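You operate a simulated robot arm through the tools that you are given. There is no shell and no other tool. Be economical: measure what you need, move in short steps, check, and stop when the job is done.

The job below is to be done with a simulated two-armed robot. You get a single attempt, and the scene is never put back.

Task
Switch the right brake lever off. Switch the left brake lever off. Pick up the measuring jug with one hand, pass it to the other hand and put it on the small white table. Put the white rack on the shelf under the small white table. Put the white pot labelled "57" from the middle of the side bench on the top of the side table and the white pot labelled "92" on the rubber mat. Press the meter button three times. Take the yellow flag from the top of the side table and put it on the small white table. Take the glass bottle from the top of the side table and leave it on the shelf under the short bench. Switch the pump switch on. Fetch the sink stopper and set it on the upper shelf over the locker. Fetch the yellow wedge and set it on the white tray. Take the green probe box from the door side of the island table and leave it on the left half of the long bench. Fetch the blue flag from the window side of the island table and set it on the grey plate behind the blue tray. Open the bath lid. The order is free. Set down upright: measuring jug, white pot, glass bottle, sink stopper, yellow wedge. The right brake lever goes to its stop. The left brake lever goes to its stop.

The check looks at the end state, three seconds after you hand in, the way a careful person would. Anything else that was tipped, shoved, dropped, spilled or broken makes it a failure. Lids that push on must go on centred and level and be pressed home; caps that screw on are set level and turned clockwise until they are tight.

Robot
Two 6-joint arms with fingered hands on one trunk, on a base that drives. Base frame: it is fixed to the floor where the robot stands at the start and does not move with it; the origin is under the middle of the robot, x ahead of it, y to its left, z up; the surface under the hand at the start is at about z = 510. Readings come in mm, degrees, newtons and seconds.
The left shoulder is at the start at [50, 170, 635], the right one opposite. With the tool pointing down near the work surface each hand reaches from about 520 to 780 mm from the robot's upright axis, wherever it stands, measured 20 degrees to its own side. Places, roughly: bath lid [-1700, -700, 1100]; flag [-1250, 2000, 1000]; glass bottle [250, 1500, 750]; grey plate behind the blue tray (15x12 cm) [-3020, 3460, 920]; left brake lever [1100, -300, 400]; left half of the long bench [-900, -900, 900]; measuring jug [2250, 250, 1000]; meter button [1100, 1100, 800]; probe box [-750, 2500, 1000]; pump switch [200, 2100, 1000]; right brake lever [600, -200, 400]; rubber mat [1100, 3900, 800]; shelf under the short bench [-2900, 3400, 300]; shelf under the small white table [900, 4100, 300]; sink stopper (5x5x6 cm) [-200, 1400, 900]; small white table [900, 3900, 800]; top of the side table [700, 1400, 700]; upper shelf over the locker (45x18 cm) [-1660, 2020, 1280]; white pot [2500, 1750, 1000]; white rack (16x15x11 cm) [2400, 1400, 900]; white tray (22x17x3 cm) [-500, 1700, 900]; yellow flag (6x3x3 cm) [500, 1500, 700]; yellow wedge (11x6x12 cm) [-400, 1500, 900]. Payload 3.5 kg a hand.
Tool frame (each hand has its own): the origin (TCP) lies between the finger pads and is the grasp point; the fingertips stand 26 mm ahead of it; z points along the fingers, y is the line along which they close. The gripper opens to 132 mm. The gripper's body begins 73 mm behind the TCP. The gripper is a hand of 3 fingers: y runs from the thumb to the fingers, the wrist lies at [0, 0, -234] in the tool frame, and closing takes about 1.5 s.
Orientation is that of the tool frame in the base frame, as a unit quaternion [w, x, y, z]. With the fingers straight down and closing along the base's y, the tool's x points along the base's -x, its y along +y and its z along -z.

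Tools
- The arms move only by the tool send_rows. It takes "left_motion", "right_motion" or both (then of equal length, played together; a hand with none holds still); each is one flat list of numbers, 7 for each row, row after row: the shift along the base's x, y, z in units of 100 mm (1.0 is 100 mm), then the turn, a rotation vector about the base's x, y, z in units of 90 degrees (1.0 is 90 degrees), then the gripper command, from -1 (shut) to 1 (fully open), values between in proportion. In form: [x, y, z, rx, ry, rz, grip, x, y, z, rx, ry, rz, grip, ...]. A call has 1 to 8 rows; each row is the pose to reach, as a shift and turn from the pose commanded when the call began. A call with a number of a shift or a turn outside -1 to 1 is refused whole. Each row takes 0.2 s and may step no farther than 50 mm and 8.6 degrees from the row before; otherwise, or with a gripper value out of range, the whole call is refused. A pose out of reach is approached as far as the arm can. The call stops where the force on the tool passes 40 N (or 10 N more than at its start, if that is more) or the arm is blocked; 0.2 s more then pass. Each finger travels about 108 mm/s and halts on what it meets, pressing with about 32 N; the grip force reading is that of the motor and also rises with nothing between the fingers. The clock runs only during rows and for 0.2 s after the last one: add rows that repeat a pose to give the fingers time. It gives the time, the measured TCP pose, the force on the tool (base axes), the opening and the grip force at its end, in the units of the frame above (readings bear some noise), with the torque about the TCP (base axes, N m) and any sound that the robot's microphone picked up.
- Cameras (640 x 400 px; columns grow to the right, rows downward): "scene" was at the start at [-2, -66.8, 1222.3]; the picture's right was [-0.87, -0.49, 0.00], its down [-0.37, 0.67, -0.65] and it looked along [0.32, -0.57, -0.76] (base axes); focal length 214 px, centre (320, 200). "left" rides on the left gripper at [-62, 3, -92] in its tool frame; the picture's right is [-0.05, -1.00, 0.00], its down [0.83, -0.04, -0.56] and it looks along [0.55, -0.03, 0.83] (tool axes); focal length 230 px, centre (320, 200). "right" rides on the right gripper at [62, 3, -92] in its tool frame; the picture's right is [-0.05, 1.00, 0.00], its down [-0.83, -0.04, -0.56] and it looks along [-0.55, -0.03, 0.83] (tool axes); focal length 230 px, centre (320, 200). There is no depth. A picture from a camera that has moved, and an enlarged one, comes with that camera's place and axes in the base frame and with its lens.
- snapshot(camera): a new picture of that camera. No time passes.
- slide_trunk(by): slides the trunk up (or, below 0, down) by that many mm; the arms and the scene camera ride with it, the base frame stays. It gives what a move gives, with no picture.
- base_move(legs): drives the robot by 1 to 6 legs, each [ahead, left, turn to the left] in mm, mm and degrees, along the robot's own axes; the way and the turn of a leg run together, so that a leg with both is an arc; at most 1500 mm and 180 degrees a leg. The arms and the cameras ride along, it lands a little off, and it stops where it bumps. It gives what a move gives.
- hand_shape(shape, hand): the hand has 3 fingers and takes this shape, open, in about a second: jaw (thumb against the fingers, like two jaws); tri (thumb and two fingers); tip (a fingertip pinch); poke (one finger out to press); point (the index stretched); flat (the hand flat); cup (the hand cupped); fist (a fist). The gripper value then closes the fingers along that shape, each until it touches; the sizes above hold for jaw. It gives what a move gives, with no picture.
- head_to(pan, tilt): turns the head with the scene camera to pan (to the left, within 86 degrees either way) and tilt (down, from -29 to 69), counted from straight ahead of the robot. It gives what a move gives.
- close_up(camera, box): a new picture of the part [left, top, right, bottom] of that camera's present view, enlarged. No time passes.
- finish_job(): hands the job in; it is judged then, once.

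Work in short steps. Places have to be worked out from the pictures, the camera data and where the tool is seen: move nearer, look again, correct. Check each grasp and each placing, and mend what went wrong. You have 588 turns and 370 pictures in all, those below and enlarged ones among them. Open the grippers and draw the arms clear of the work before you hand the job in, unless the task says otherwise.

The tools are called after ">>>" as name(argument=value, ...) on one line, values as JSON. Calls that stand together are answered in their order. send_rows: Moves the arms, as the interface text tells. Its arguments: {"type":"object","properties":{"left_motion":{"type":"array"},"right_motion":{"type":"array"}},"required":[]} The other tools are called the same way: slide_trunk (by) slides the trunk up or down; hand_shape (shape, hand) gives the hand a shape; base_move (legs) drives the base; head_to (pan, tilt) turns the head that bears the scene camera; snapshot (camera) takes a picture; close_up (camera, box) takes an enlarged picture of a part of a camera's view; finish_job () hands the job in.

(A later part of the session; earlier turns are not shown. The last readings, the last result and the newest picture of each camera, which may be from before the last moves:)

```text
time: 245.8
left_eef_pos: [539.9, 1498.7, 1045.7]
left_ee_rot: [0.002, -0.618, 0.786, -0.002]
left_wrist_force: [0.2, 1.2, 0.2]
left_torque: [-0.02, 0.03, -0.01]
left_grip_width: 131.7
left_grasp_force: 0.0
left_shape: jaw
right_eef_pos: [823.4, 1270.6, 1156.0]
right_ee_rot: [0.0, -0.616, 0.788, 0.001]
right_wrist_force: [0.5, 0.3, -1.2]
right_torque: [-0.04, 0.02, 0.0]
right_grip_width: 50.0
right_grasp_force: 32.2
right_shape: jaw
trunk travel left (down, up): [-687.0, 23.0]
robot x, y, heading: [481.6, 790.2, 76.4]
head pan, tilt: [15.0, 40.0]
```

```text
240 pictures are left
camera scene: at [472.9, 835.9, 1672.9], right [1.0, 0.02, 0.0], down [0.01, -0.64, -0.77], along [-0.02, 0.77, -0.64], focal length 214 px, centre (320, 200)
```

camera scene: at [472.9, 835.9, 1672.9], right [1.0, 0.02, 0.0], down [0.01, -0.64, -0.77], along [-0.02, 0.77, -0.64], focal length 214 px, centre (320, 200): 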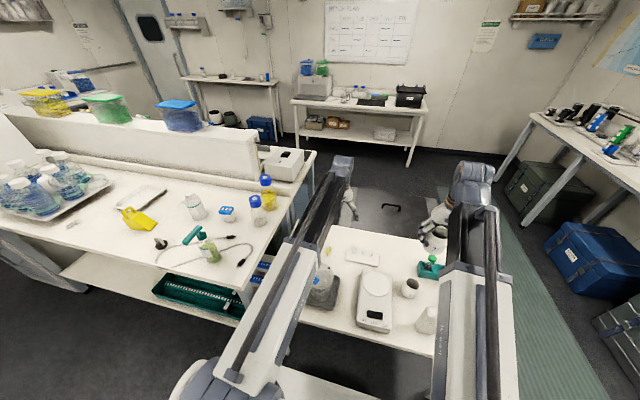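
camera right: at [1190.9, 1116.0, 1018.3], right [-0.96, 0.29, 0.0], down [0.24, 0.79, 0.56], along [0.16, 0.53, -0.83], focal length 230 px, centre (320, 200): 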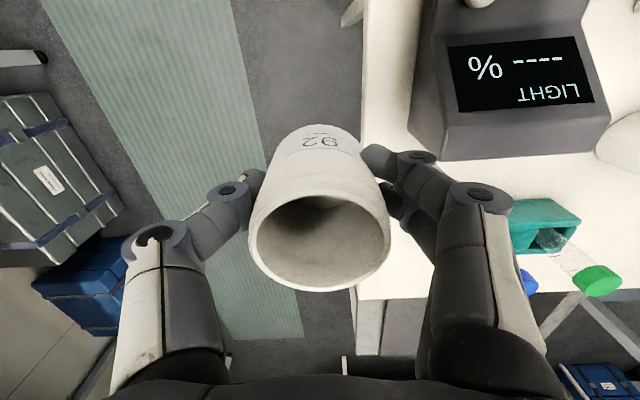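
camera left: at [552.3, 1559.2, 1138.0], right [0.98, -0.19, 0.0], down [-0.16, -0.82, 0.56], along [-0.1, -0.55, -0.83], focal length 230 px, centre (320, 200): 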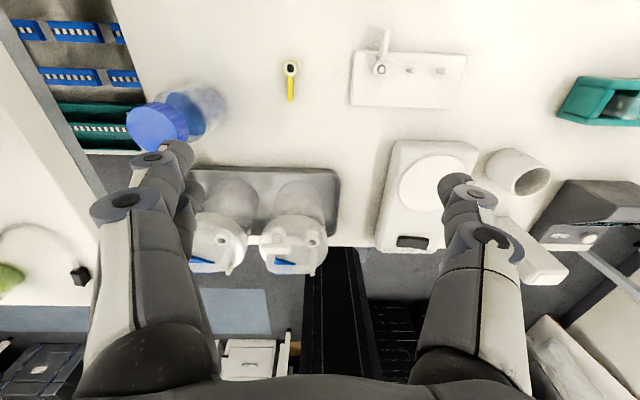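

Flag at ≈(502,1524), long axis along my forward direction; bottle axis ≈(360,1522). Narrow the left grip and go down over the flag.

>>> send_rows(left_motion=[-0.1, 0.06, -0.1, 0, 0, 0, 0.5, -0.2, 0.12, -0.25, 0, 0, 0, 0, -0.3, 0.2, -0.4, 0, 0, 0, -0.1, -0.38, 0.25, -0.55, 0, 0, 0, -0.1, -0.38, 0.25, -0.7, 0, 0, 0, -0.1, -0.38, 0.25, -0.85, 0, 0, 0, -0.1, -0.38, 0.25, -1, 0, 0, 0, -0.1])

>>> snapshot(camera="left")

```text
time: 247.4
left_eef_pos: [502.8, 1522.4, 945.8]
left_ee_rot: [0.002, -0.618, 0.786, -0.001]
left_wrist_force: [-0.6, 0.1, -0.7]
left_torque: [0.02, 0.01, -0.03]
left_grip_width: 60.1
left_grasp_force: 0.1
left_shape: jaw
right_eef_pos: [822.6, 1268.3, 1156.9]
right_ee_rot: [0.001, -0.615, 0.788, 0.001]
right_wrist_force: [0.5, -0.5, -1.3]
right_torque: [-0.02, 0.01, -0.01]
right_grip_width: 50.0
right_grasp_force: 31.9
right_shape: jaw
trunk travel left (down, up): [-687.0, 23.0]
robot x, y, heading: [483.7, 787.1, 76.4]
head pan, tilt: [15.0, 40.0]
```

```text
239 pictures are left
camera left: at [514.1, 1582.7, 1038.8], right [0.98, -0.19, 0.0], down [-0.16, -0.82, 0.56], along [-0.1, -0.55, -0.83], focal length 230 px, centre (320, 200)
```

left: 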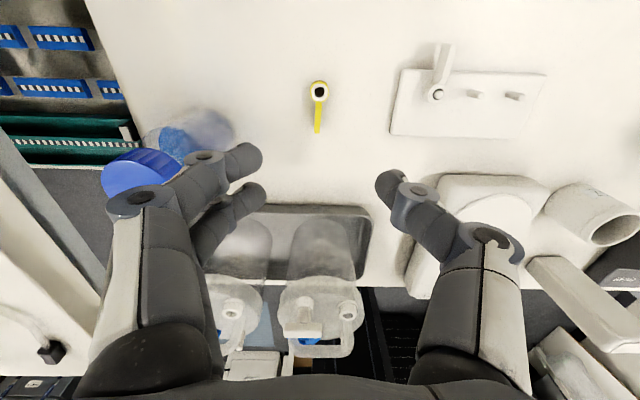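

>>> send_rows(left_motion=[0, 0, -0.2, 0, 0, 0, -0.2, 0, 0, -0.4, 0, 0, 0, -0.2, 0, 0, -0.6, 0, 0, 0, -0.2, 0, 0, -0.8, 0, 0, 0, -0.2, 0, 0, -1, 0, 0, 0, -0.2])

>>> snapshot(camera="left")

```text
time: 248.6
left_eef_pos: [501.7, 1524.2, 847.3]
left_ee_rot: [0.001, -0.618, 0.786, -0.002]
left_wrist_force: [-0.1, 0.5, 0.1]
left_torque: [-0.01, -0.02, -0.02]
left_grip_width: 53.4
left_grasp_force: 0.0
left_shape: jaw
right_eef_pos: [822.4, 1267.9, 1157.2]
right_ee_rot: [0.002, -0.616, 0.788, 0.001]
right_wrist_force: [0.0, 1.3, -1.1]
right_torque: [-0.02, -0.01, 0.0]
right_grip_width: 49.9
right_grasp_force: 31.7
right_shape: jaw
trunk travel left (down, up): [-687.0, 23.0]
robot x, y, heading: [483.6, 787.0, 76.6]
head pan, tilt: [15.0, 40.0]
```

```text
238 pictures are left
camera left: at [514.1, 1583.3, 939.2], right [0.98, -0.19, 0.0], down [-0.16, -0.82, 0.56], along [-0.1, -0.55, -0.83], focal length 230 px, centre (320, 200)
```

left: 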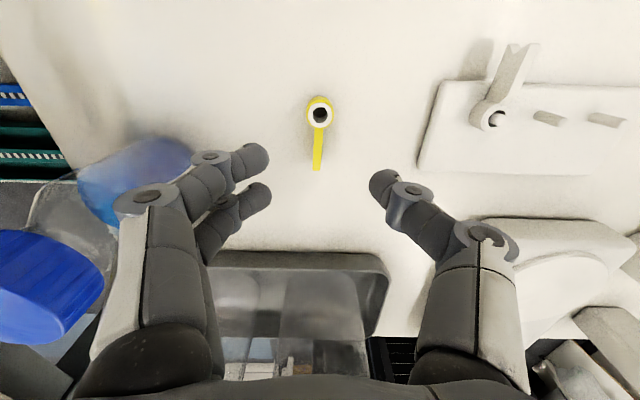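

>>> send_rows(left_motion=[0.01, -0.02, -0.2, 0, 0, 0, -0.2, 0.01, -0.02, -0.4, 0, 0, 0, -0.2, 0.01, -0.02, -0.6, 0, 0, 0, -0.2, 0.01, -0.02, -0.78, 0, 0, 0, -0.2])

>>> snapshot(camera="left")

```text
time: 249.6
left_eef_pos: [501.4, 1521.9, 769.0]
left_ee_rot: [0.003, -0.618, 0.786, -0.002]
left_wrist_force: [-0.8, 0.5, 0.5]
left_torque: [0.01, 0.01, 0.03]
left_grip_width: 53.2
left_grasp_force: 0.0
left_shape: jaw
right_eef_pos: [823.0, 1267.9, 1158.2]
right_ee_rot: [0.001, -0.615, 0.788, 0.001]
right_wrist_force: [0.4, -0.2, -0.8]
right_torque: [-0.04, 0.0, -0.03]
right_grip_width: 49.8
right_grasp_force: 32.4
right_shape: jaw
trunk travel left (down, up): [-687.0, 23.0]
robot x, y, heading: [482.3, 786.8, 76.2]
head pan, tilt: [15.0, 40.0]
```

```text
237 pictures are left
camera left: at [513.9, 1581.2, 861.1], right [0.98, -0.19, 0.0], down [-0.16, -0.82, 0.55], along [-0.1, -0.55, -0.83], focal length 230 px, centre (320, 200)
```

left: 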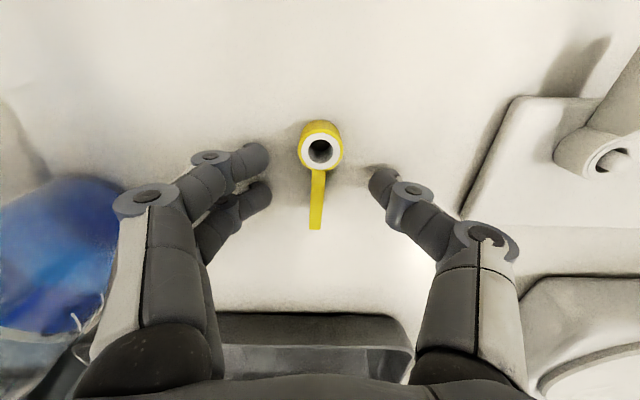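

The flag is a small ring with a tail. Shift 18 mm forward to grip the ring body, then close.

>>> send_rows(left_motion=[0.04, 0.1, -0.02, 0, 0, 0, -0.2, 0.05, 0.18, -0.03, 0, 0, 0, -0.2, 0.05, 0.18, -0.03, 0, 0, 0, -0.6, 0.05, 0.18, -0.03, 0, 0, 0, -1, 0.05, 0.18, -0.03, 0, 0, 0, -1, 0.05, 0.18, -0.03, 0, 0, 0, -1])

>>> snapshot(camera="left")

```text
time: 251.0
left_eef_pos: [504.1, 1521.2, 770.5]
left_ee_rot: [0.002, -0.618, 0.786, -0.002]
left_wrist_force: [-0.3, -0.1, 0.4]
left_torque: [-0.04, -0.01, 0.02]
left_grip_width: 3.9
left_grasp_force: 32.2
left_shape: jaw
left hand out of reach, approached as far as the arm can: row 1, 2, 3, 4, 5, 6
right_eef_pos: [823.8, 1267.9, 1157.8]
right_ee_rot: [0.001, -0.616, 0.787, 0.001]
right_wrist_force: [0.4, 0.3, -0.9]
right_torque: [0.03, -0.01, -0.04]
right_grip_width: 50.0
right_grasp_force: 31.8
right_shape: jaw
trunk travel left (down, up): [-687.0, 23.0]
robot x, y, heading: [482.3, 785.7, 76.4]
head pan, tilt: [15.0, 40.0]
```

```text
236 pictures are left
camera left: at [515.5, 1581.4, 863.9], right [0.98, -0.19, 0.0], down [-0.16, -0.82, 0.55], along [-0.1, -0.55, -0.83], focal length 230 px, centre (320, 200)
```

left: 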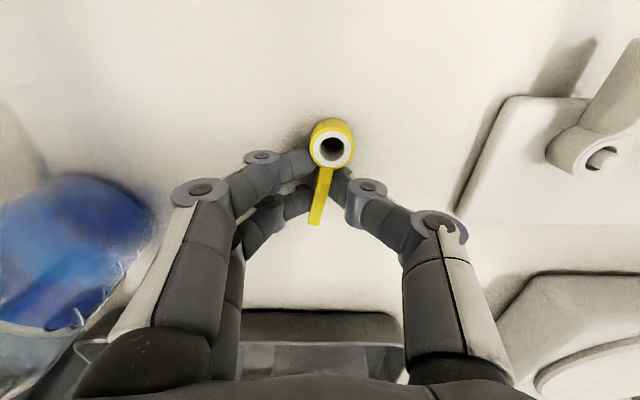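

It gripped the tail plate (3.9 mm), which is a fine handle. Lift and check.

>>> send_rows(left_motion=[0, -0.05, 0.2, 0, 0, 0, -1, 0, -0.1, 0.4, 0, 0, 0, -1, 0, -0.1, 0.6, 0, 0, 0, -1, 0, -0.1, 0.8, 0, 0, 0, -1, 0, -0.1, 1, 0, 0, 0, -1])

>>> snapshot(camera="left")

```text
time: 252.2
left_eef_pos: [505.6, 1511.9, 870.6]
left_ee_rot: [0.002, -0.618, 0.786, -0.002]
left_wrist_force: [0.5, -0.2, 1.0]
left_torque: [0.02, 0.05, 0.0]
left_grip_width: 4.2
left_grasp_force: 32.2
left_shape: jaw
right_eef_pos: [823.4, 1268.5, 1157.9]
right_ee_rot: [0.001, -0.616, 0.788, 0.001]
right_wrist_force: [0.3, 0.3, -1.5]
right_torque: [-0.02, 0.0, 0.02]
right_grip_width: 50.0
right_grasp_force: 32.0
right_shape: jaw
trunk travel left (down, up): [-687.0, 23.0]
robot x, y, heading: [483.5, 785.7, 76.5]
head pan, tilt: [15.0, 40.0]
```

```text
235 pictures are left
camera left: at [517.1, 1572.1, 963.2], right [0.98, -0.19, 0.0], down [-0.16, -0.82, 0.56], along [-0.1, -0.55, -0.83], focal length 230 px, centre (320, 200)
```

left: 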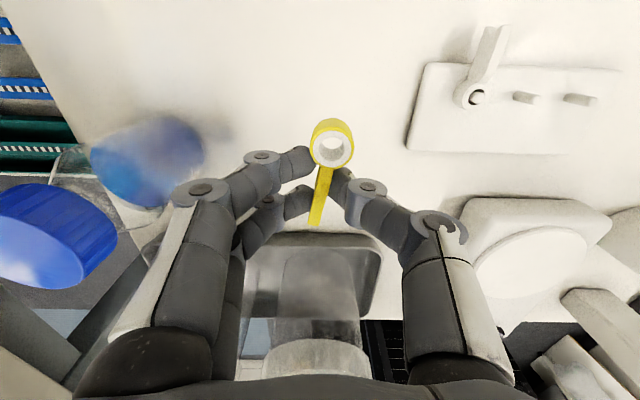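

Flag held. Raise the left hand higher, then travel to the small white table.

>>> send_rows(left_motion=[0, -0.02, 0.2, 0, 0, 0, -1, 0, -0.05, 0.4, 0, 0, 0, -1, 0, -0.1, 0.6, 0, 0, 0, -1, 0, -0.15, 0.8, 0, 0, 0, -1, 0, -0.2, 1, 0, 0, 0, -1])

>>> send_rows(left_motion=[0, -0.02, 0.2, 0, 0, 0, -1, 0, -0.05, 0.4, 0, 0, 0, -1, 0, -0.1, 0.6, 0, 0, 0, -1, 0, -0.15, 0.8, 0, 0, 0, -1])

>>> base_move(legs=[[-260, 0, 0], [0, -1007, -1.4], [1200, 0, 0], [1170, 0, 0]])

```text
time: 253.4
left_eef_pos: [504.9, 1492.1, 970.5]
left_ee_rot: [0.001, -0.618, 0.786, -0.003]
left_wrist_force: [-0.6, -0.2, 0.1]
left_torque: [0.02, 0.0, -0.02]
left_grip_width: 4.5
left_grasp_force: 31.7
left_shape: jaw
right_eef_pos: [823.3, 1268.7, 1156.8]
right_ee_rot: [0.001, -0.616, 0.788, 0.002]
right_wrist_force: [0.0, -0.3, -0.5]
right_torque: [-0.03, -0.01, 0.0]
right_grip_width: 49.9
right_grasp_force: 32.0
right_shape: jaw
trunk travel left (down, up): [-687.0, 23.0]
robot x, y, heading: [482.2, 787.5, 76.6]
head pan, tilt: [15.0, 40.0]
```

```text
time: 254.4
left_eef_pos: [505.6, 1475.2, 1050.7]
left_ee_rot: [0.002, -0.618, 0.786, -0.002]
left_wrist_force: [0.1, -0.5, 0.3]
left_torque: [-0.02, 0.0, -0.02]
left_grip_width: 4.4
left_grasp_force: 32.1
left_shape: jaw
right_eef_pos: [822.7, 1267.3, 1157.0]
right_ee_rot: [0.002, -0.615, 0.788, 0.002]
right_wrist_force: [-0.3, -0.2, -1.2]
right_torque: [-0.01, -0.01, -0.02]
right_grip_width: 50.1
right_grasp_force: 32.2
right_shape: jaw
trunk travel left (down, up): [-687.0, 23.0]
robot x, y, heading: [485.2, 785.6, 76.4]
head pan, tilt: [15.0, 40.0]
```

```text
time: 272.3
left_eef_pos: [1982.8, 3274.2, 1050.8]
left_ee_rot: [0.002, -0.62, 0.785, -0.002]
left_wrist_force: [0.1, 0.2, -0.3]
left_torque: [0.01, 0.0, -0.03]
left_grip_width: 4.0
left_grasp_force: 31.6
left_shape: jaw
right_eef_pos: [2300.6, 3069.4, 1157.4]
right_ee_rot: [0.002, -0.618, 0.786, 0.001]
right_wrist_force: [-1.0, 0.5, -1.4]
right_torque: [-0.02, -0.02, 0.02]
right_grip_width: 50.0
right_grasp_force: 32.3
right_shape: jaw
trunk travel left (down, up): [-687.0, 23.0]
robot x, y, heading: [1960.2, 2586.3, 76.8]
head pan, tilt: [15.0, 40.0]
```

>>> base_move(legs=[[0, 0, -1.8], [0, 750, 0], [0, 740, 0], [150, 0, 0]])

>>> head_to(pan=0, tilt=40)

>>> snapshot(camera="scene")

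```text
time: 281.2
left_eef_pos: [618.8, 3813.7, 1048.7]
left_ee_rot: [0.001, -0.609, 0.793, -0.002]
left_wrist_force: [-0.3, 1.3, -0.5]
left_torque: [-0.04, 0.05, -0.03]
left_grip_width: 4.4
left_grasp_force: 32.1
left_shape: jaw
right_eef_pos: [930.6, 3597.1, 1156.5]
right_ee_rot: [0.001, -0.606, 0.796, 0.0]
right_wrist_force: [-0.2, -0.6, -1.8]
right_torque: [0.0, 0.02, -0.01]
right_grip_width: 50.0
right_grasp_force: 32.2
right_shape: jaw
trunk travel left (down, up): [-687.0, 23.0]
robot x, y, heading: [581.7, 3125.1, 74.9]
head pan, tilt: [15.0, 40.0]
```

```text
time: 282.0
left_eef_pos: [618.0, 3811.2, 1050.4]
left_ee_rot: [0.001, -0.608, 0.794, -0.002]
left_wrist_force: [-0.4, -0.6, 0.1]
left_torque: [0.01, -0.03, -0.03]
left_grip_width: 4.4
left_grasp_force: 31.9
left_shape: jaw
right_eef_pos: [930.5, 3596.5, 1157.9]
right_ee_rot: [0.002, -0.605, 0.796, 0.001]
right_wrist_force: [0.8, 0.5, -0.1]
right_torque: [-0.03, 0.0, -0.01]
right_grip_width: 49.9
right_grasp_force: 31.7
right_shape: jaw
trunk travel left (down, up): [-687.0, 23.0]
robot x, y, heading: [576.1, 3122.9, 74.9]
head pan, tilt: [0.0, 40.0]
```

```text
234 pictures are left
camera scene: at [592.0, 3168.7, 1673.0], right [0.97, -0.26, 0.0], down [-0.17, -0.62, -0.77], along [0.2, 0.74, -0.64], focal length 214 px, centre (320, 200)
```

scene: 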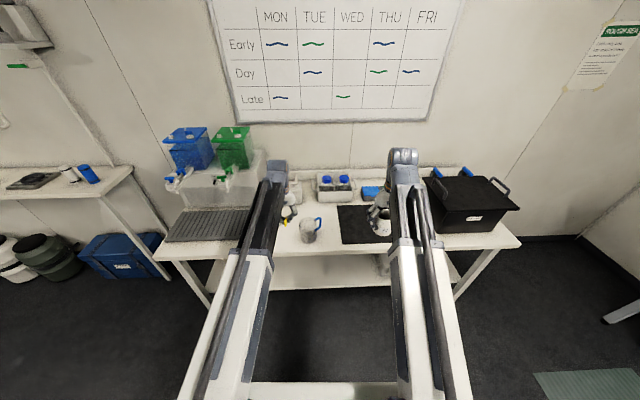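

Drive in 250 and bring the right hand over the mat.

>>> base_move(legs=[[250, 0, 0]])

>>> send_rows(right_motion=[0.1, 0.1, -0.1, 0, 0, 0, -1, 0.2, 0.2, -0.25, 0, 0, 0, -1, 0.3, 0.3, -0.4, 0, 0, 0, -1, 0.4, 0.45, -0.55, 0, 0, 0, -1, 0.45, 0.5, -0.7, 0, 0, 0, -1, 0.45, 0.5, -0.85, 0, 0, 0, -1, 0.45, 0.5, -1, 0, 0, 0, -1])

>>> snapshot(camera="right")

>>> snapshot(camera="left")

```text
time: 283.8
left_eef_pos: [684.4, 4054.1, 1049.0]
left_ee_rot: [0.001, -0.609, 0.793, -0.002]
left_wrist_force: [-0.3, 0.1, 0.1]
left_torque: [-0.01, -0.01, -0.03]
left_grip_width: 4.4
left_grasp_force: 31.9
left_shape: jaw
right_eef_pos: [997.5, 3839.1, 1157.0]
right_ee_rot: [0.0, -0.606, 0.795, 0.001]
right_wrist_force: [0.9, 1.2, -1.7]
right_torque: [-0.05, 0.02, 0.01]
right_grip_width: 50.0
right_grasp_force: 32.1
right_shape: jaw
trunk travel left (down, up): [-687.0, 23.0]
robot x, y, heading: [645.1, 3361.5, 74.7]
head pan, tilt: [0.0, 40.0]
```

```text
time: 285.4
left_eef_pos: [683.4, 4052.5, 1050.9]
left_ee_rot: [0.002, -0.608, 0.794, -0.002]
left_wrist_force: [-0.2, 0.5, 0.0]
left_torque: [0.0, 0.02, -0.01]
left_grip_width: 4.2
left_grasp_force: 32.2
left_shape: jaw
right_eef_pos: [1040.3, 3888.0, 1056.8]
right_ee_rot: [0.001, -0.606, 0.796, 0.001]
right_wrist_force: [0.2, 0.1, -0.8]
right_torque: [-0.01, 0.0, -0.02]
right_grip_width: 50.1
right_grasp_force: 31.9
right_shape: jaw
trunk travel left (down, up): [-687.0, 23.0]
robot x, y, heading: [646.2, 3361.5, 74.9]
head pan, tilt: [0.0, 40.0]
```

```text
233 pictures are left
camera right: at [1021.4, 3829.5, 1147.6], right [-0.95, 0.32, 0.0], down [0.26, 0.79, 0.56], along [0.18, 0.53, -0.83], focal length 230 px, centre (320, 200)
```

right: 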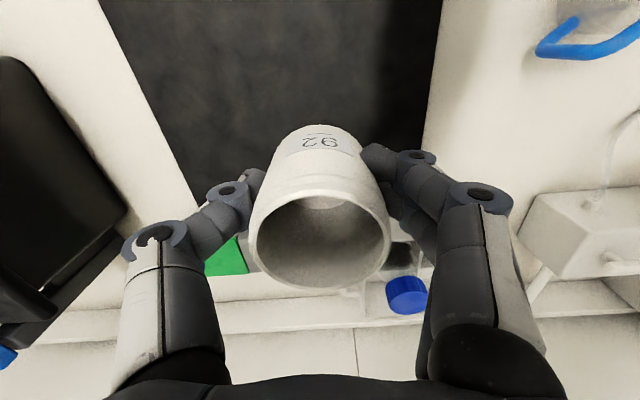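

```text
232 pictures are left
camera left: at [697.2, 4112.7, 1142.9], right [0.98, -0.21, 0.0], down [-0.18, -0.81, 0.56], along [-0.11, -0.54, -0.83], focal length 230 px, centre (320, 200)
```

left: 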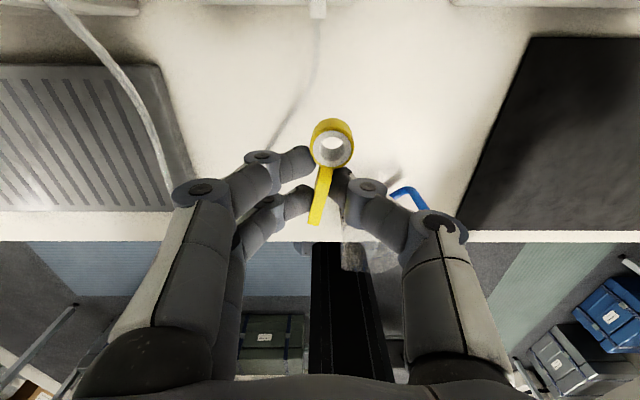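

The pot is over the mat's interior. Lower until contact.

>>> send_rows(right_motion=[0, 0, -0.25, 0, 0, 0, -1, 0, 0, -0.5, 0, 0, 0, -1, 0, 0, -0.75, 0, 0, 0, -1, 0, 0, -1, 0, 0, 0, -1])

>>> send_rows(right_motion=[0, 0, -0.2, 0, 0, 0, -1, 0, 0, -0.4, 0, 0, 0, -1, 0, 0, -0.6, 0, 0, 0, -1, 0, 0, -0.7, 0, 0, 0, -1, 0, 0, -0.78, 0, 0, 0, -1, 0, 0, -0.84, 0, 0, 0, -1, 0, 0, -0.9, 0, 0, 0, -1, 0, 0, -0.96, 0, 0, 0, -1])

```text
time: 286.4
left_eef_pos: [683.7, 4053.5, 1048.7]
left_ee_rot: [0.002, -0.608, 0.794, -0.003]
left_wrist_force: [-0.1, 0.1, -0.6]
left_torque: [0.0, 0.0, 0.0]
left_grip_width: 4.3
left_grasp_force: 32.4
left_shape: jaw
right_eef_pos: [1042.4, 3887.7, 957.9]
right_ee_rot: [0.0, -0.606, 0.795, 0.001]
right_wrist_force: [0.0, 0.2, -0.8]
right_torque: [-0.02, -0.02, 0.01]
right_grip_width: 49.6
right_grasp_force: 31.7
right_shape: jaw
trunk travel left (down, up): [-687.0, 23.0]
robot x, y, heading: [644.7, 3363.5, 74.9]
head pan, tilt: [0.0, 40.0]
```

```text
time: 288.1
left_eef_pos: [682.2, 4051.8, 1051.9]
left_ee_rot: [0.002, -0.608, 0.794, -0.001]
left_wrist_force: [-0.3, 1.2, -0.3]
left_torque: [0.0, -0.03, -0.02]
left_grip_width: 4.4
left_grasp_force: 31.8
left_shape: jaw
right_eef_pos: [1041.9, 3887.1, 870.8]
right_ee_rot: [0.005, -0.606, 0.795, 0.003]
right_wrist_force: [-3.5, -5.7, 28.9]
right_torque: [-0.04, 0.06, 0.0]
right_grip_width: 51.7
right_grasp_force: 32.2
right_shape: jaw
trunk travel left (down, up): [-687.0, 23.0]
robot x, y, heading: [645.5, 3367.7, 74.9]
head pan, tilt: [0.0, 40.0]
stopped in row 8 (right hand): the force on the tool passed its limit at 47 N (the readings are from after the stop); the commanded pose is now the measured one
```

Contact at z≈871. Ease and release, then lift away.

>>> send_rows(right_motion=[0, 0, 0.03, 0, 0, 0, -1, 0, 0, 0.03, 0, 0, 0, 0, 0, 0, 0.03, 0, 0, 0, 0.3, 0, 0, 0.03, 0, 0, 0, 0.6, 0, 0, 0.03, 0, 0, 0, 0.6])

>>> send_rows(right_motion=[0, 0, 0.25, 0, 0, 0, 0.6, 0, 0, 0.5, 0, 0, 0, 0.6, 0, 0, 0.75, 0, 0, 0, 0.6, 0, 0, 1, 0, 0, 0, 0.6])

>>> snapshot(camera="right")

```text
time: 289.4
left_eef_pos: [683.1, 4052.2, 1049.5]
left_ee_rot: [0.002, -0.608, 0.794, -0.002]
left_wrist_force: [-0.2, -0.6, 0.7]
left_torque: [0.02, -0.01, -0.01]
left_grip_width: 4.1
left_grasp_force: 32.2
left_shape: jaw
right_eef_pos: [1042.0, 3889.6, 871.8]
right_ee_rot: [0.004, -0.606, 0.795, 0.002]
right_wrist_force: [-1.0, 0.2, 1.0]
right_torque: [0.0, -0.01, -0.01]
right_grip_width: 105.4
right_grasp_force: 0.1
right_shape: jaw
trunk travel left (down, up): [-687.0, 23.0]
robot x, y, heading: [646.5, 3365.0, 75.0]
head pan, tilt: [0.0, 40.0]
```

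```text
time: 290.4
left_eef_pos: [683.2, 4053.2, 1052.2]
left_ee_rot: [0.001, -0.607, 0.794, -0.002]
left_wrist_force: [-0.6, -0.2, 0.0]
left_torque: [-0.01, 0.04, -0.01]
left_grip_width: 4.2
left_grasp_force: 31.9
left_shape: jaw
right_eef_pos: [1040.7, 3890.1, 971.0]
right_ee_rot: [0.004, -0.606, 0.795, 0.002]
right_wrist_force: [0.7, -0.6, 0.5]
right_torque: [0.02, -0.01, -0.01]
right_grip_width: 105.4
right_grasp_force: 0.2
right_shape: jaw
trunk travel left (down, up): [-687.0, 23.0]
robot x, y, heading: [645.8, 3365.6, 75.0]
head pan, tilt: [0.0, 40.0]
```

```text
231 pictures are left
camera right: at [1020.3, 3830.2, 1061.1], right [-0.95, 0.32, 0.0], down [0.26, 0.78, 0.56], along [0.18, 0.53, -0.83], focal length 230 px, centre (320, 200)
```

right: 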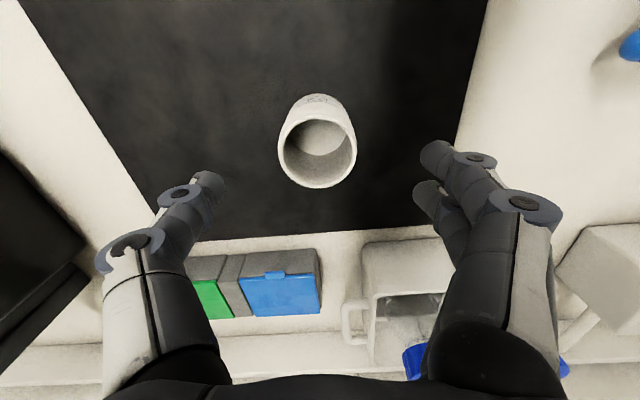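

92 is on the mat. Now lower the flag to a free spot at ≈(690,3990).

>>> send_rows(left_motion=[0.02, -0.2, 0, 0, 0, 0, -1, 0.05, -0.4, -0.1, 0, 0, 0, -1, 0.07, -0.62, -0.3, 0, 0, 0, -1, 0.07, -0.62, -0.55, 0, 0, 0, -1, 0.07, -0.62, -0.8, 0, 0, 0, -1, 0.07, -0.62, -1, 0, 0, 0, -1])

>>> snapshot(camera="left")

>>> snapshot(camera="scene")

```text
time: 291.8
left_eef_pos: [690.3, 3989.9, 952.1]
left_ee_rot: [0.001, -0.607, 0.794, -0.002]
left_wrist_force: [-0.2, 0.1, -1.0]
left_torque: [0.03, 0.01, 0.01]
left_grip_width: 4.4
left_grasp_force: 32.0
left_shape: jaw
right_eef_pos: [1040.9, 3889.6, 971.0]
right_ee_rot: [0.004, -0.606, 0.795, 0.002]
right_wrist_force: [-0.5, -0.2, 0.1]
right_torque: [0.03, 0.0, 0.0]
right_grip_width: 105.4
right_grasp_force: 0.1
right_shape: jaw
trunk travel left (down, up): [-687.0, 23.0]
robot x, y, heading: [643.9, 3365.8, 74.9]
head pan, tilt: [0.0, 40.0]
```

```text
230 pictures are left
camera left: at [704.7, 4050.0, 1043.5], right [0.98, -0.21, 0.0], down [-0.18, -0.81, 0.56], along [-0.11, -0.54, -0.83], focal length 230 px, centre (320, 200)
```

left: 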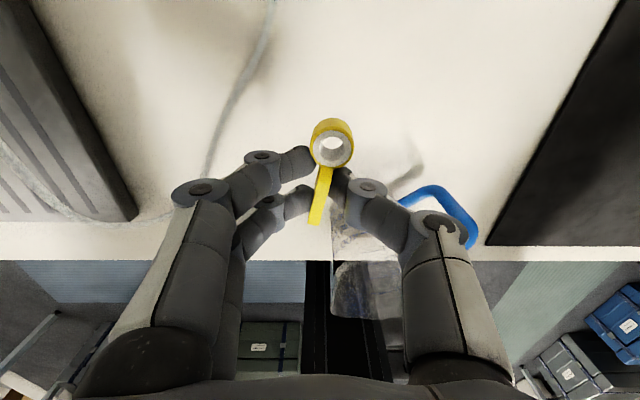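

```text
229 pictures are left
camera scene: at [657.1, 3409.8, 1673.0], right [0.97, -0.26, 0.0], down [-0.17, -0.62, -0.77], along [0.2, 0.74, -0.64], focal length 214 px, centre (320, 200)
```

scene: 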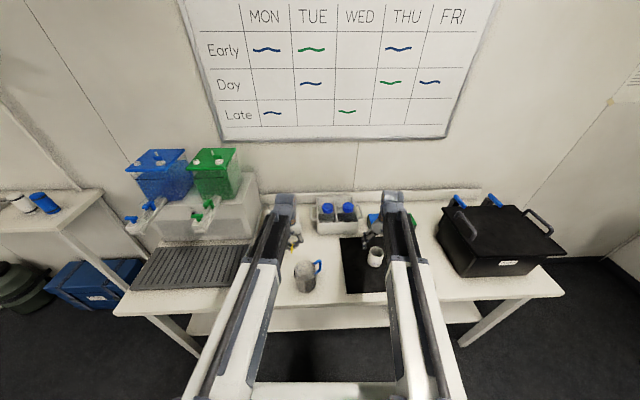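

Keep more clearance from the jug: shift 40 mm deeper, then lower to contact.

>>> send_rows(left_motion=[0.1, 0.2, 0, 0, 0, 0, -1, 0.18, 0.4, 0, 0, 0, 0, -1, 0.18, 0.4, -0.2, 0, 0, 0, -1, 0.18, 0.4, -0.45, 0, 0, 0, -1, 0.18, 0.4, -0.7, 0, 0, 0, -1, 0.18, 0.4, -0.85, 0, 0, 0, -1, 0.18, 0.4, -0.95, 0, 0, 0, -1, 0.18, 0.4, -1, 0, 0, 0, -1])

>>> snapshot(camera="left")

```text
time: 293.6
left_eef_pos: [708.1, 4031.7, 850.1]
left_ee_rot: [0.002, -0.609, 0.793, -0.002]
left_wrist_force: [-0.5, -0.1, 1.6]
left_torque: [-0.02, -0.01, 0.02]
left_grip_width: 4.3
left_grasp_force: 31.6
left_shape: jaw
right_eef_pos: [1038.9, 3888.9, 969.7]
right_ee_rot: [0.004, -0.606, 0.795, 0.002]
right_wrist_force: [-0.5, 0.2, 0.0]
right_torque: [0.02, -0.01, 0.04]
right_grip_width: 105.3
right_grasp_force: 0.1
right_shape: jaw
trunk travel left (down, up): [-687.0, 23.0]
robot x, y, heading: [644.2, 3365.9, 74.7]
head pan, tilt: [0.0, 40.0]
```

```text
228 pictures are left
camera left: at [721.9, 4090.9, 943.1], right [0.98, -0.21, 0.0], down [-0.18, -0.81, 0.56], along [-0.11, -0.54, -0.83], focal length 230 px, centre (320, 200)
```

left: 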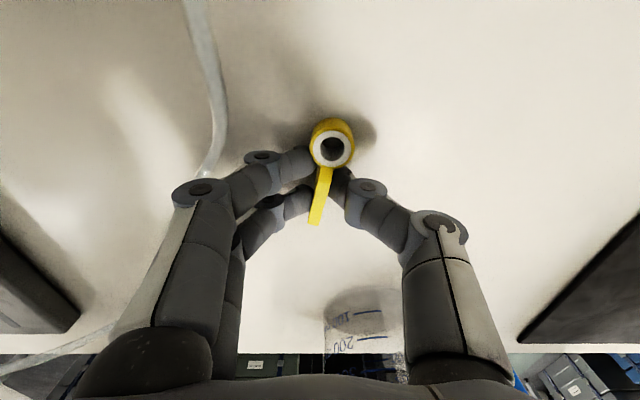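

>>> send_rows(left_motion=[0, 0, -0.02, 0, 0, 0, -1, 0, 0, -0.03, 0, 0, 0, -1, 0, 0, -0.03, 0, 0, 0, -0.6, 0, 0, -0.03, 0, 0, 0, -0.5, 0, 0, -0.03, 0, 0, 0, -0.5])

>>> send_rows(left_motion=[0, 0, 0.2, 0, 0, 0, -0.5, 0, 0, 0.45, 0, 0, 0, -0.5, 0, 0, 0.7, 0, 0, 0, -0.5, 0, 0, 1, 0, 0, 0, -0.5], right_motion=[0, 0, 0.2, 0, 0, 0, 0.6, 0, 0, 0.45, 0, 0, 0, 0.6, 0, 0, 0.7, 0, 0, 0, 0.6, 0, 0, 1, 0, 0, 0, 0.6])

>>> snapshot(camera="left")

```text
time: 294.8
left_eef_pos: [708.5, 4030.1, 846.2]
left_ee_rot: [0.002, -0.608, 0.794, -0.002]
left_wrist_force: [0.0, 0.3, 0.9]
left_torque: [0.0, 0.0, 0.0]
left_grip_width: 32.6
left_grasp_force: 0.0
left_shape: jaw
right_eef_pos: [1039.4, 3888.9, 969.5]
right_ee_rot: [0.004, -0.606, 0.796, 0.003]
right_wrist_force: [0.0, -0.1, -0.1]
right_torque: [0.04, 0.0, -0.02]
right_grip_width: 105.1
right_grasp_force: 0.1
right_shape: jaw
trunk travel left (down, up): [-687.0, 23.0]
robot x, y, heading: [643.2, 3366.5, 75.0]
head pan, tilt: [0.0, 40.0]
```

```text
time: 295.8
left_eef_pos: [710.0, 4030.1, 948.9]
left_ee_rot: [0.001, -0.608, 0.794, -0.002]
left_wrist_force: [-0.2, 0.0, 0.2]
left_torque: [0.01, 0.0, -0.01]
left_grip_width: 32.8
left_grasp_force: 0.0
left_shape: jaw
right_eef_pos: [1041.9, 3888.2, 1073.4]
right_ee_rot: [0.005, -0.605, 0.796, 0.002]
right_wrist_force: [0.4, 1.3, -0.2]
right_torque: [-0.02, 0.0, 0.01]
right_grip_width: 105.2
right_grasp_force: 0.0
right_shape: jaw
trunk travel left (down, up): [-687.0, 23.0]
robot x, y, heading: [646.6, 3366.5, 75.0]
head pan, tilt: [0.0, 40.0]
```

```text
227 pictures are left
camera left: at [724.0, 4090.0, 1041.3], right [0.98, -0.21, 0.0], down [-0.18, -0.81, 0.56], along [-0.11, -0.54, -0.83], focal length 230 px, centre (320, 200)
```

left: 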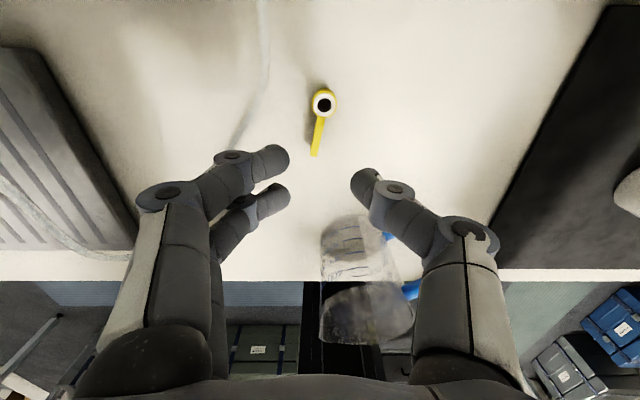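

Flag placed. Raise the hands above the jug height, back off, and head for the rack on the side bench.

>>> send_rows(left_motion=[0, 0, 0.25, 0, 0, 0, 0, 0, 0, 0.5, 0, 0, 0, 0.5, 0, 0, 0.75, 0, 0, 0, 1, 0, 0, 1, 0, 0, 0, 1])

>>> base_move(legs=[[-600, 0, 0]])

>>> snapshot(camera="scene")

```text
time: 296.8
left_eef_pos: [709.5, 4028.4, 1047.4]
left_ee_rot: [0.002, -0.608, 0.794, -0.002]
left_wrist_force: [-0.3, 0.0, -0.8]
left_torque: [0.0, -0.01, 0.0]
left_grip_width: 131.9
left_grasp_force: 0.2
left_shape: jaw
right_eef_pos: [1042.4, 3888.4, 1073.5]
right_ee_rot: [0.004, -0.606, 0.796, 0.002]
right_wrist_force: [0.0, 0.1, -0.6]
right_torque: [-0.04, -0.03, -0.03]
right_grip_width: 105.6
right_grasp_force: 0.0
right_shape: jaw
trunk travel left (down, up): [-687.0, 23.0]
robot x, y, heading: [643.7, 3362.9, 74.8]
head pan, tilt: [0.0, 40.0]
```

```text
time: 300.1
left_eef_pos: [554.1, 3451.1, 1047.9]
left_ee_rot: [0.001, -0.608, 0.794, -0.002]
left_wrist_force: [-0.1, -0.2, -0.1]
left_torque: [0.05, -0.03, 0.0]
left_grip_width: 132.3
left_grasp_force: 0.1
left_shape: jaw
right_eef_pos: [886.7, 3307.2, 1074.2]
right_ee_rot: [0.005, -0.606, 0.796, 0.002]
right_wrist_force: [0.2, 0.8, 0.4]
right_torque: [-0.01, 0.0, 0.01]
right_grip_width: 105.3
right_grasp_force: 0.0
right_shape: jaw
trunk travel left (down, up): [-687.0, 23.0]
robot x, y, heading: [487.6, 2784.8, 74.8]
head pan, tilt: [0.0, 40.0]
```

```text
226 pictures are left
camera scene: at [499.9, 2829.2, 1673.0], right [0.96, -0.26, 0.0], down [-0.17, -0.62, -0.77], along [0.2, 0.74, -0.64], focal length 214 px, centre (320, 200)
```

scene: 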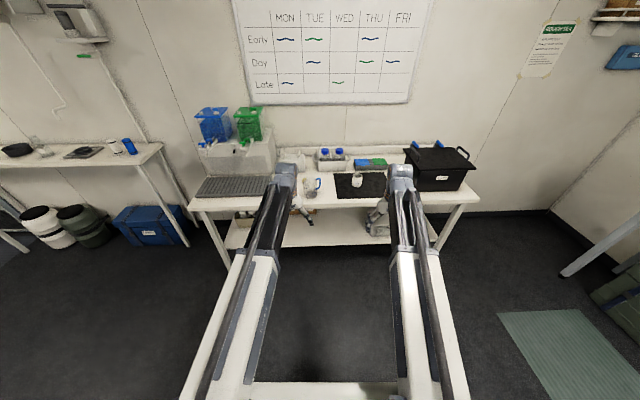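

Go back to the bench in front of the rack.

>>> base_move(legs=[[0, -700, 0], [0, -700, 0], [0, 0, -89.8], [0, -790, 0]])

>>> head_to(pan=0, tilt=50)

>>> snapshot(camera="scene")

```text
time: 315.1
left_eef_pos: [2300.8, 1595.8, 1047.2]
left_ee_rot: [-0.001, 0.124, 0.992, -0.001]
left_wrist_force: [0.1, 0.4, -0.5]
left_torque: [0.05, 0.01, -0.02]
left_grip_width: 132.0
left_grasp_force: 0.0
left_shape: jaw
right_eef_pos: [2164.6, 1262.3, 1073.4]
right_ee_rot: [0.004, 0.126, 0.992, -0.001]
right_wrist_force: [-0.5, 0.0, 0.5]
right_torque: [0.02, 0.05, -0.01]
right_grip_width: 105.5
right_grasp_force: 0.0
right_shape: jaw
trunk travel left (down, up): [-687.0, 23.0]
robot x, y, heading: [1636.1, 1651.3, -14.2]
head pan, tilt: [0.0, 40.0]
```

```text
time: 315.8
left_eef_pos: [2301.2, 1596.8, 1049.1]
left_ee_rot: [0.0, 0.124, 0.992, -0.003]
left_wrist_force: [0.2, 0.7, 0.0]
left_torque: [-0.01, 0.0, -0.03]
left_grip_width: 132.1
left_grasp_force: 0.1
left_shape: jaw
right_eef_pos: [2165.7, 1262.7, 1073.9]
right_ee_rot: [0.004, 0.126, 0.992, -0.001]
right_wrist_force: [0.2, 0.4, 0.2]
right_torque: [0.02, 0.01, -0.02]
right_grip_width: 105.4
right_grasp_force: 0.0
right_shape: jaw
trunk travel left (down, up): [-687.0, 23.0]
robot x, y, heading: [1639.1, 1652.7, -14.2]
head pan, tilt: [0.0, 50.0]
```

```text
225 pictures are left
camera scene: at [1672.4, 1642.7, 1658.9], right [-0.25, -0.97, 0.0], down [-0.74, 0.19, -0.64], along [0.62, -0.16, -0.77], focal length 214 px, centre (320, 200)
```

scene: 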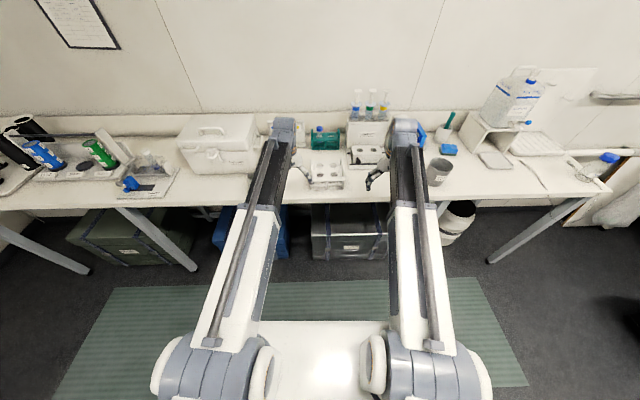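

>>> close_up(camera="scene", box=[284, 145, 380, 205])

```text
6.67 times, centred on (332, 175) of scene
camera zoom: at [1672.4, 1642.7, 1658.9], right [-0.25, -0.97, 0.0], down [-0.74, 0.19, -0.64], along [0.62, -0.16, -0.77], focal length 1430 px, centre (240, 367)
```

zoom: 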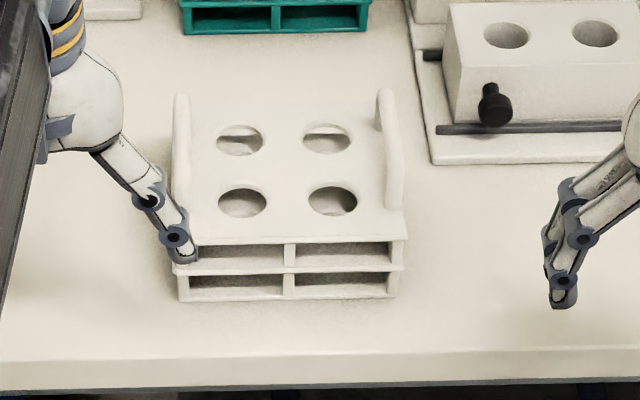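

Rack centre ≈(2400,1422), its two handle bars run front-to-back at ±72 mm. I'll take one bar in each hand with hands tilted 30° forward. Position base and hands above.

>>> base_move(legs=[[75, -25, -0.5]])

>>> send_rows(left_motion=[0.03, -0.1, 0.06, -0.0205, -0.081, 0, 0, 0.07, -0.2, 0.13, -0.041, -0.162, 0, -0.25, 0.1, -0.3, 0.2, -0.0615, -0.242, 0, -0.25, 0.135, -0.4, 0.26, -0.082, -0.323, 0, -0.25], right_motion=[0.14, 0.19, 0, -0.0205, -0.081, 0, 0, 0.28, 0.38, 0, -0.041, -0.162, 0, -0.25, 0.43, 0.57, 0, -0.0615, -0.242, 0, -0.25, 0.57, 0.77, 0, -0.082, -0.323, 0, -0.25])

>>> snapshot(camera="left")

>>> snapshot(camera="right")

```text
time: 316.8
left_eef_pos: [2367.3, 1547.7, 1047.1]
left_ee_rot: [-0.001, 0.128, 0.992, -0.002]
left_wrist_force: [-0.1, -0.8, -0.9]
left_torque: [0.03, 0.04, -0.01]
left_grip_width: 131.8
left_grasp_force: 0.1
left_shape: jaw
right_eef_pos: [2229.6, 1213.4, 1073.2]
right_ee_rot: [0.004, 0.13, 0.991, -0.001]
right_wrist_force: [1.6, -0.2, -1.2]
right_torque: [0.04, 0.02, -0.03]
right_grip_width: 105.3
right_grasp_force: 0.0
right_shape: jaw
trunk travel left (down, up): [-687.0, 23.0]
robot x, y, heading: [1704.1, 1611.7, -14.6]
head pan, tilt: [0.0, 50.0]
```

```text
time: 317.8
left_eef_pos: [2380.3, 1509.7, 1075.4]
left_ee_rot: [0.257, 0.124, 0.958, -0.034]
left_wrist_force: [0.0, 0.6, 0.4]
left_torque: [0.0, -0.03, -0.02]
left_grip_width: 50.0
left_grasp_force: 0.0
left_shape: jaw
right_eef_pos: [2286.6, 1290.8, 1074.2]
right_ee_rot: [0.263, 0.126, 0.956, -0.031]
right_wrist_force: [0.6, 0.4, -0.7]
right_torque: [-0.02, 0.03, 0.0]
right_grip_width: 49.8
right_grasp_force: 0.0
right_shape: jaw
trunk travel left (down, up): [-687.0, 23.0]
robot x, y, heading: [1698.4, 1605.6, -14.4]
head pan, tilt: [0.0, 50.0]
```

```text
223 pictures are left
camera left: at [2388.0, 1509.4, 1186.3], right [-0.21, -0.98, 0.03], down [-0.98, 0.21, 0.06], along [-0.07, -0.01, -1.0], focal length 230 px, centre (320, 200)
```

left: 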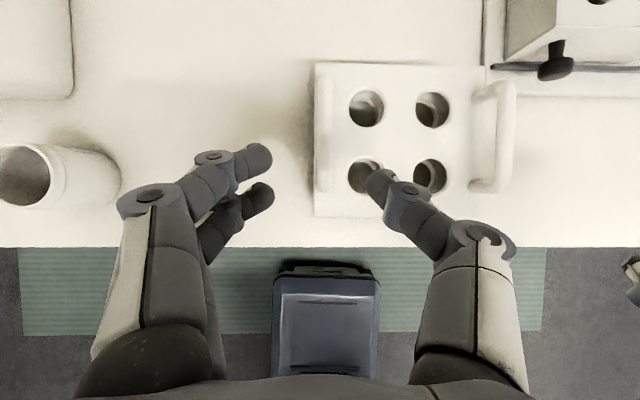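

```text
222 pictures are left
camera right: at [2189.8, 1320.0, 1121.4], right [0.3, 0.95, 0.03], down [0.4, -0.16, 0.9], along [0.86, -0.26, -0.43], focal length 230 px, centre (320, 200)
```

right: 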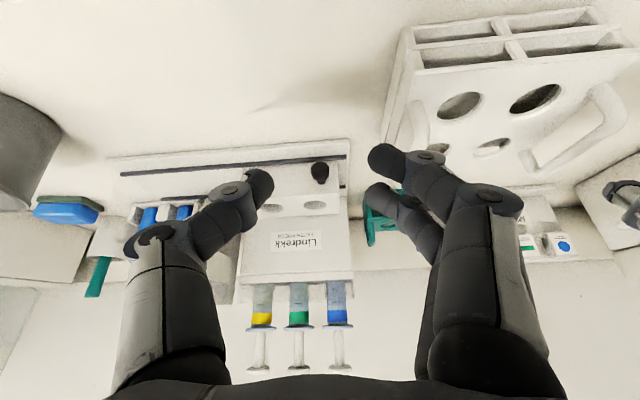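

Bars located at (2428,1492) and (2396,1355), z≈1003. Align both hands at the pre-grasp points.

>>> send_rows(left_motion=[0.04, -0.04, 0, 0, 0, 0, -0.25, 0.08, -0.08, 0, 0, 0, 0, -0.25, 0.08, -0.08, 0, 0, 0, 0, -0.25, 0.08, -0.08, 0, 0, 0, 0, -0.25], right_motion=[0.17, 0.18, 0, 0, 0, 0, -0.25, 0.35, 0.37, 0, 0, 0, 0, -0.25, 0.52, 0.55, 0, 0, 0, 0, -0.25, 0.69, 0.74, 0, 0, 0, 0, -0.25])

>>> snapshot(camera="left")

>>> snapshot(camera="right")

```text
time: 318.8
left_eef_pos: [2387.3, 1501.6, 1075.0]
left_ee_rot: [0.257, 0.124, 0.958, -0.034]
left_wrist_force: [0.3, 0.2, 0.2]
left_torque: [0.04, -0.03, 0.03]
left_grip_width: 50.1
left_grasp_force: 0.0
left_shape: jaw
right_eef_pos: [2355.7, 1365.8, 1073.2]
right_ee_rot: [0.261, 0.126, 0.957, -0.032]
right_wrist_force: [-0.1, 0.1, 0.7]
right_torque: [-0.02, 0.04, 0.05]
right_grip_width: 50.1
right_grasp_force: 0.1
right_shape: jaw
trunk travel left (down, up): [-687.0, 23.0]
robot x, y, heading: [1699.8, 1608.6, -14.8]
head pan, tilt: [0.0, 50.0]
```

```text
221 pictures are left
camera left: at [2396.4, 1500.7, 1185.7], right [-0.21, -0.98, 0.03], down [-0.97, 0.21, 0.07], along [-0.07, -0.01, -1.0], focal length 230 px, centre (320, 200)
```

left: 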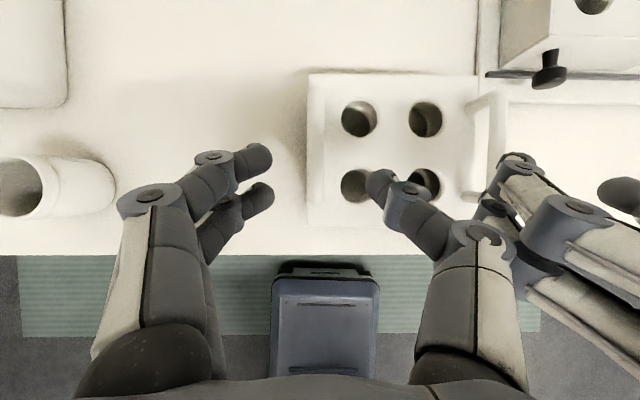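

```text
220 pictures are left
camera right: at [2258.8, 1394.9, 1119.9], right [0.3, 0.95, 0.03], down [0.41, -0.16, 0.9], along [0.86, -0.26, -0.43], focal length 230 px, centre (320, 200)
```

right: 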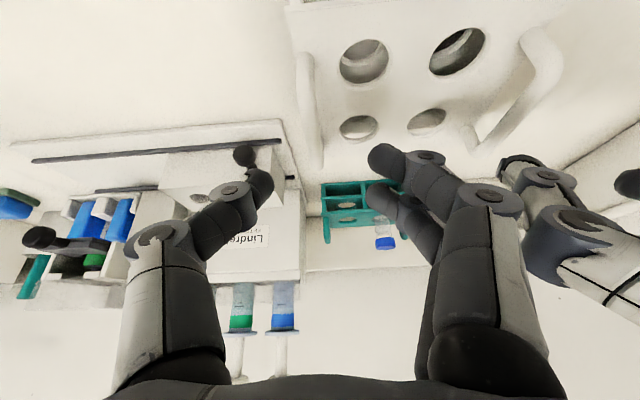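

Both aligned. Descend together along the tool axes and look.

>>> send_rows(left_motion=[0.085, -0.022, -0.15, 0, 0, 0, -0.25, 0.17, -0.044, -0.3, 0, 0, 0, -0.25, 0.255, -0.066, -0.45, 0, 0, 0, -0.25, 0.34, -0.087, -0.6, 0, 0, 0, -0.25], right_motion=[0.085, -0.022, -0.15, 0, 0, 0, -0.25, 0.17, -0.044, -0.3, 0, 0, 0, -0.25, 0.255, -0.066, -0.45, 0, 0, 0, -0.25, 0.34, -0.087, -0.59, 0, 0, 0, -0.25])

>>> snapshot(camera="left")

>>> snapshot(camera="right")

>>> close_up(camera="scene", box=[284, 145, 380, 205])

```text
time: 319.8
left_eef_pos: [2423.2, 1489.5, 1013.9]
left_ee_rot: [0.257, 0.124, 0.958, -0.033]
left_wrist_force: [-0.5, 0.0, 0.1]
left_torque: [0.02, 0.04, -0.01]
left_grip_width: 50.0
left_grasp_force: 0.0
left_shape: jaw
right_eef_pos: [2389.3, 1358.1, 1013.4]
right_ee_rot: [0.261, 0.126, 0.956, -0.031]
right_wrist_force: [-0.9, 0.3, -0.2]
right_torque: [0.01, 0.01, 0.0]
right_grip_width: 49.6
right_grasp_force: 0.1
right_shape: jaw
trunk travel left (down, up): [-687.0, 23.0]
robot x, y, heading: [1701.2, 1604.6, -14.7]
head pan, tilt: [0.0, 50.0]
```

```text
219 pictures are left
camera left: at [2431.6, 1491.3, 1125.1], right [-0.21, -0.98, 0.03], down [-0.97, 0.21, 0.07], along [-0.07, -0.01, -1.0], focal length 230 px, centre (320, 200)
```

left: 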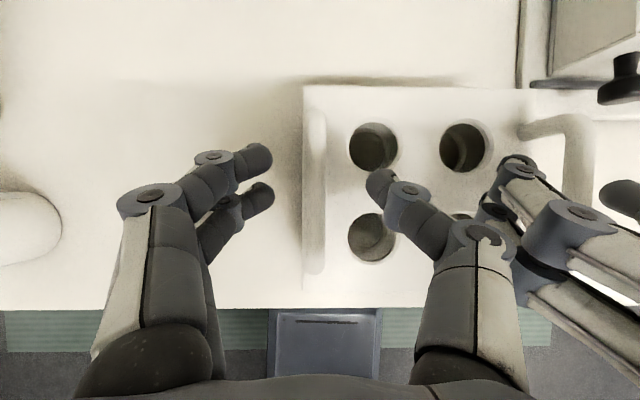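

```text
218 pictures are left
camera right: at [2292.6, 1387.0, 1061.2], right [0.3, 0.95, 0.03], down [0.41, -0.16, 0.9], along [0.86, -0.26, -0.44], focal length 230 px, centre (320, 200)
```

right: 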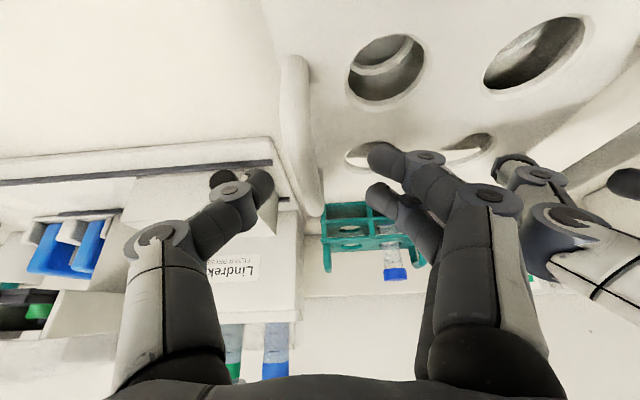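

```text
6.67 times, centred on (332, 175) of scene
camera zoom: at [1738.9, 1599.3, 1658.8], right [-0.25, -0.97, 0.0], down [-0.74, 0.19, -0.64], along [0.62, -0.16, -0.77], focal length 1430 px, centre (240, 367)
```

zoom: 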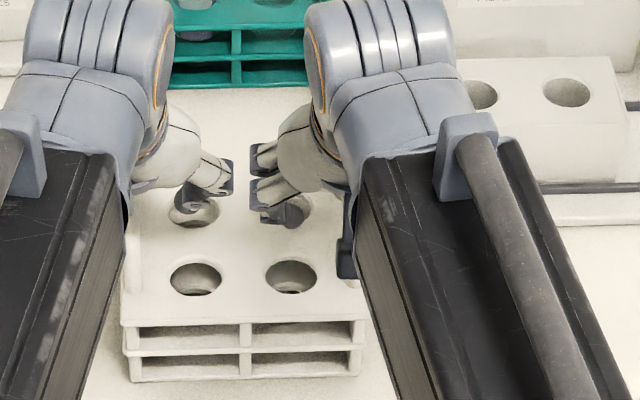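

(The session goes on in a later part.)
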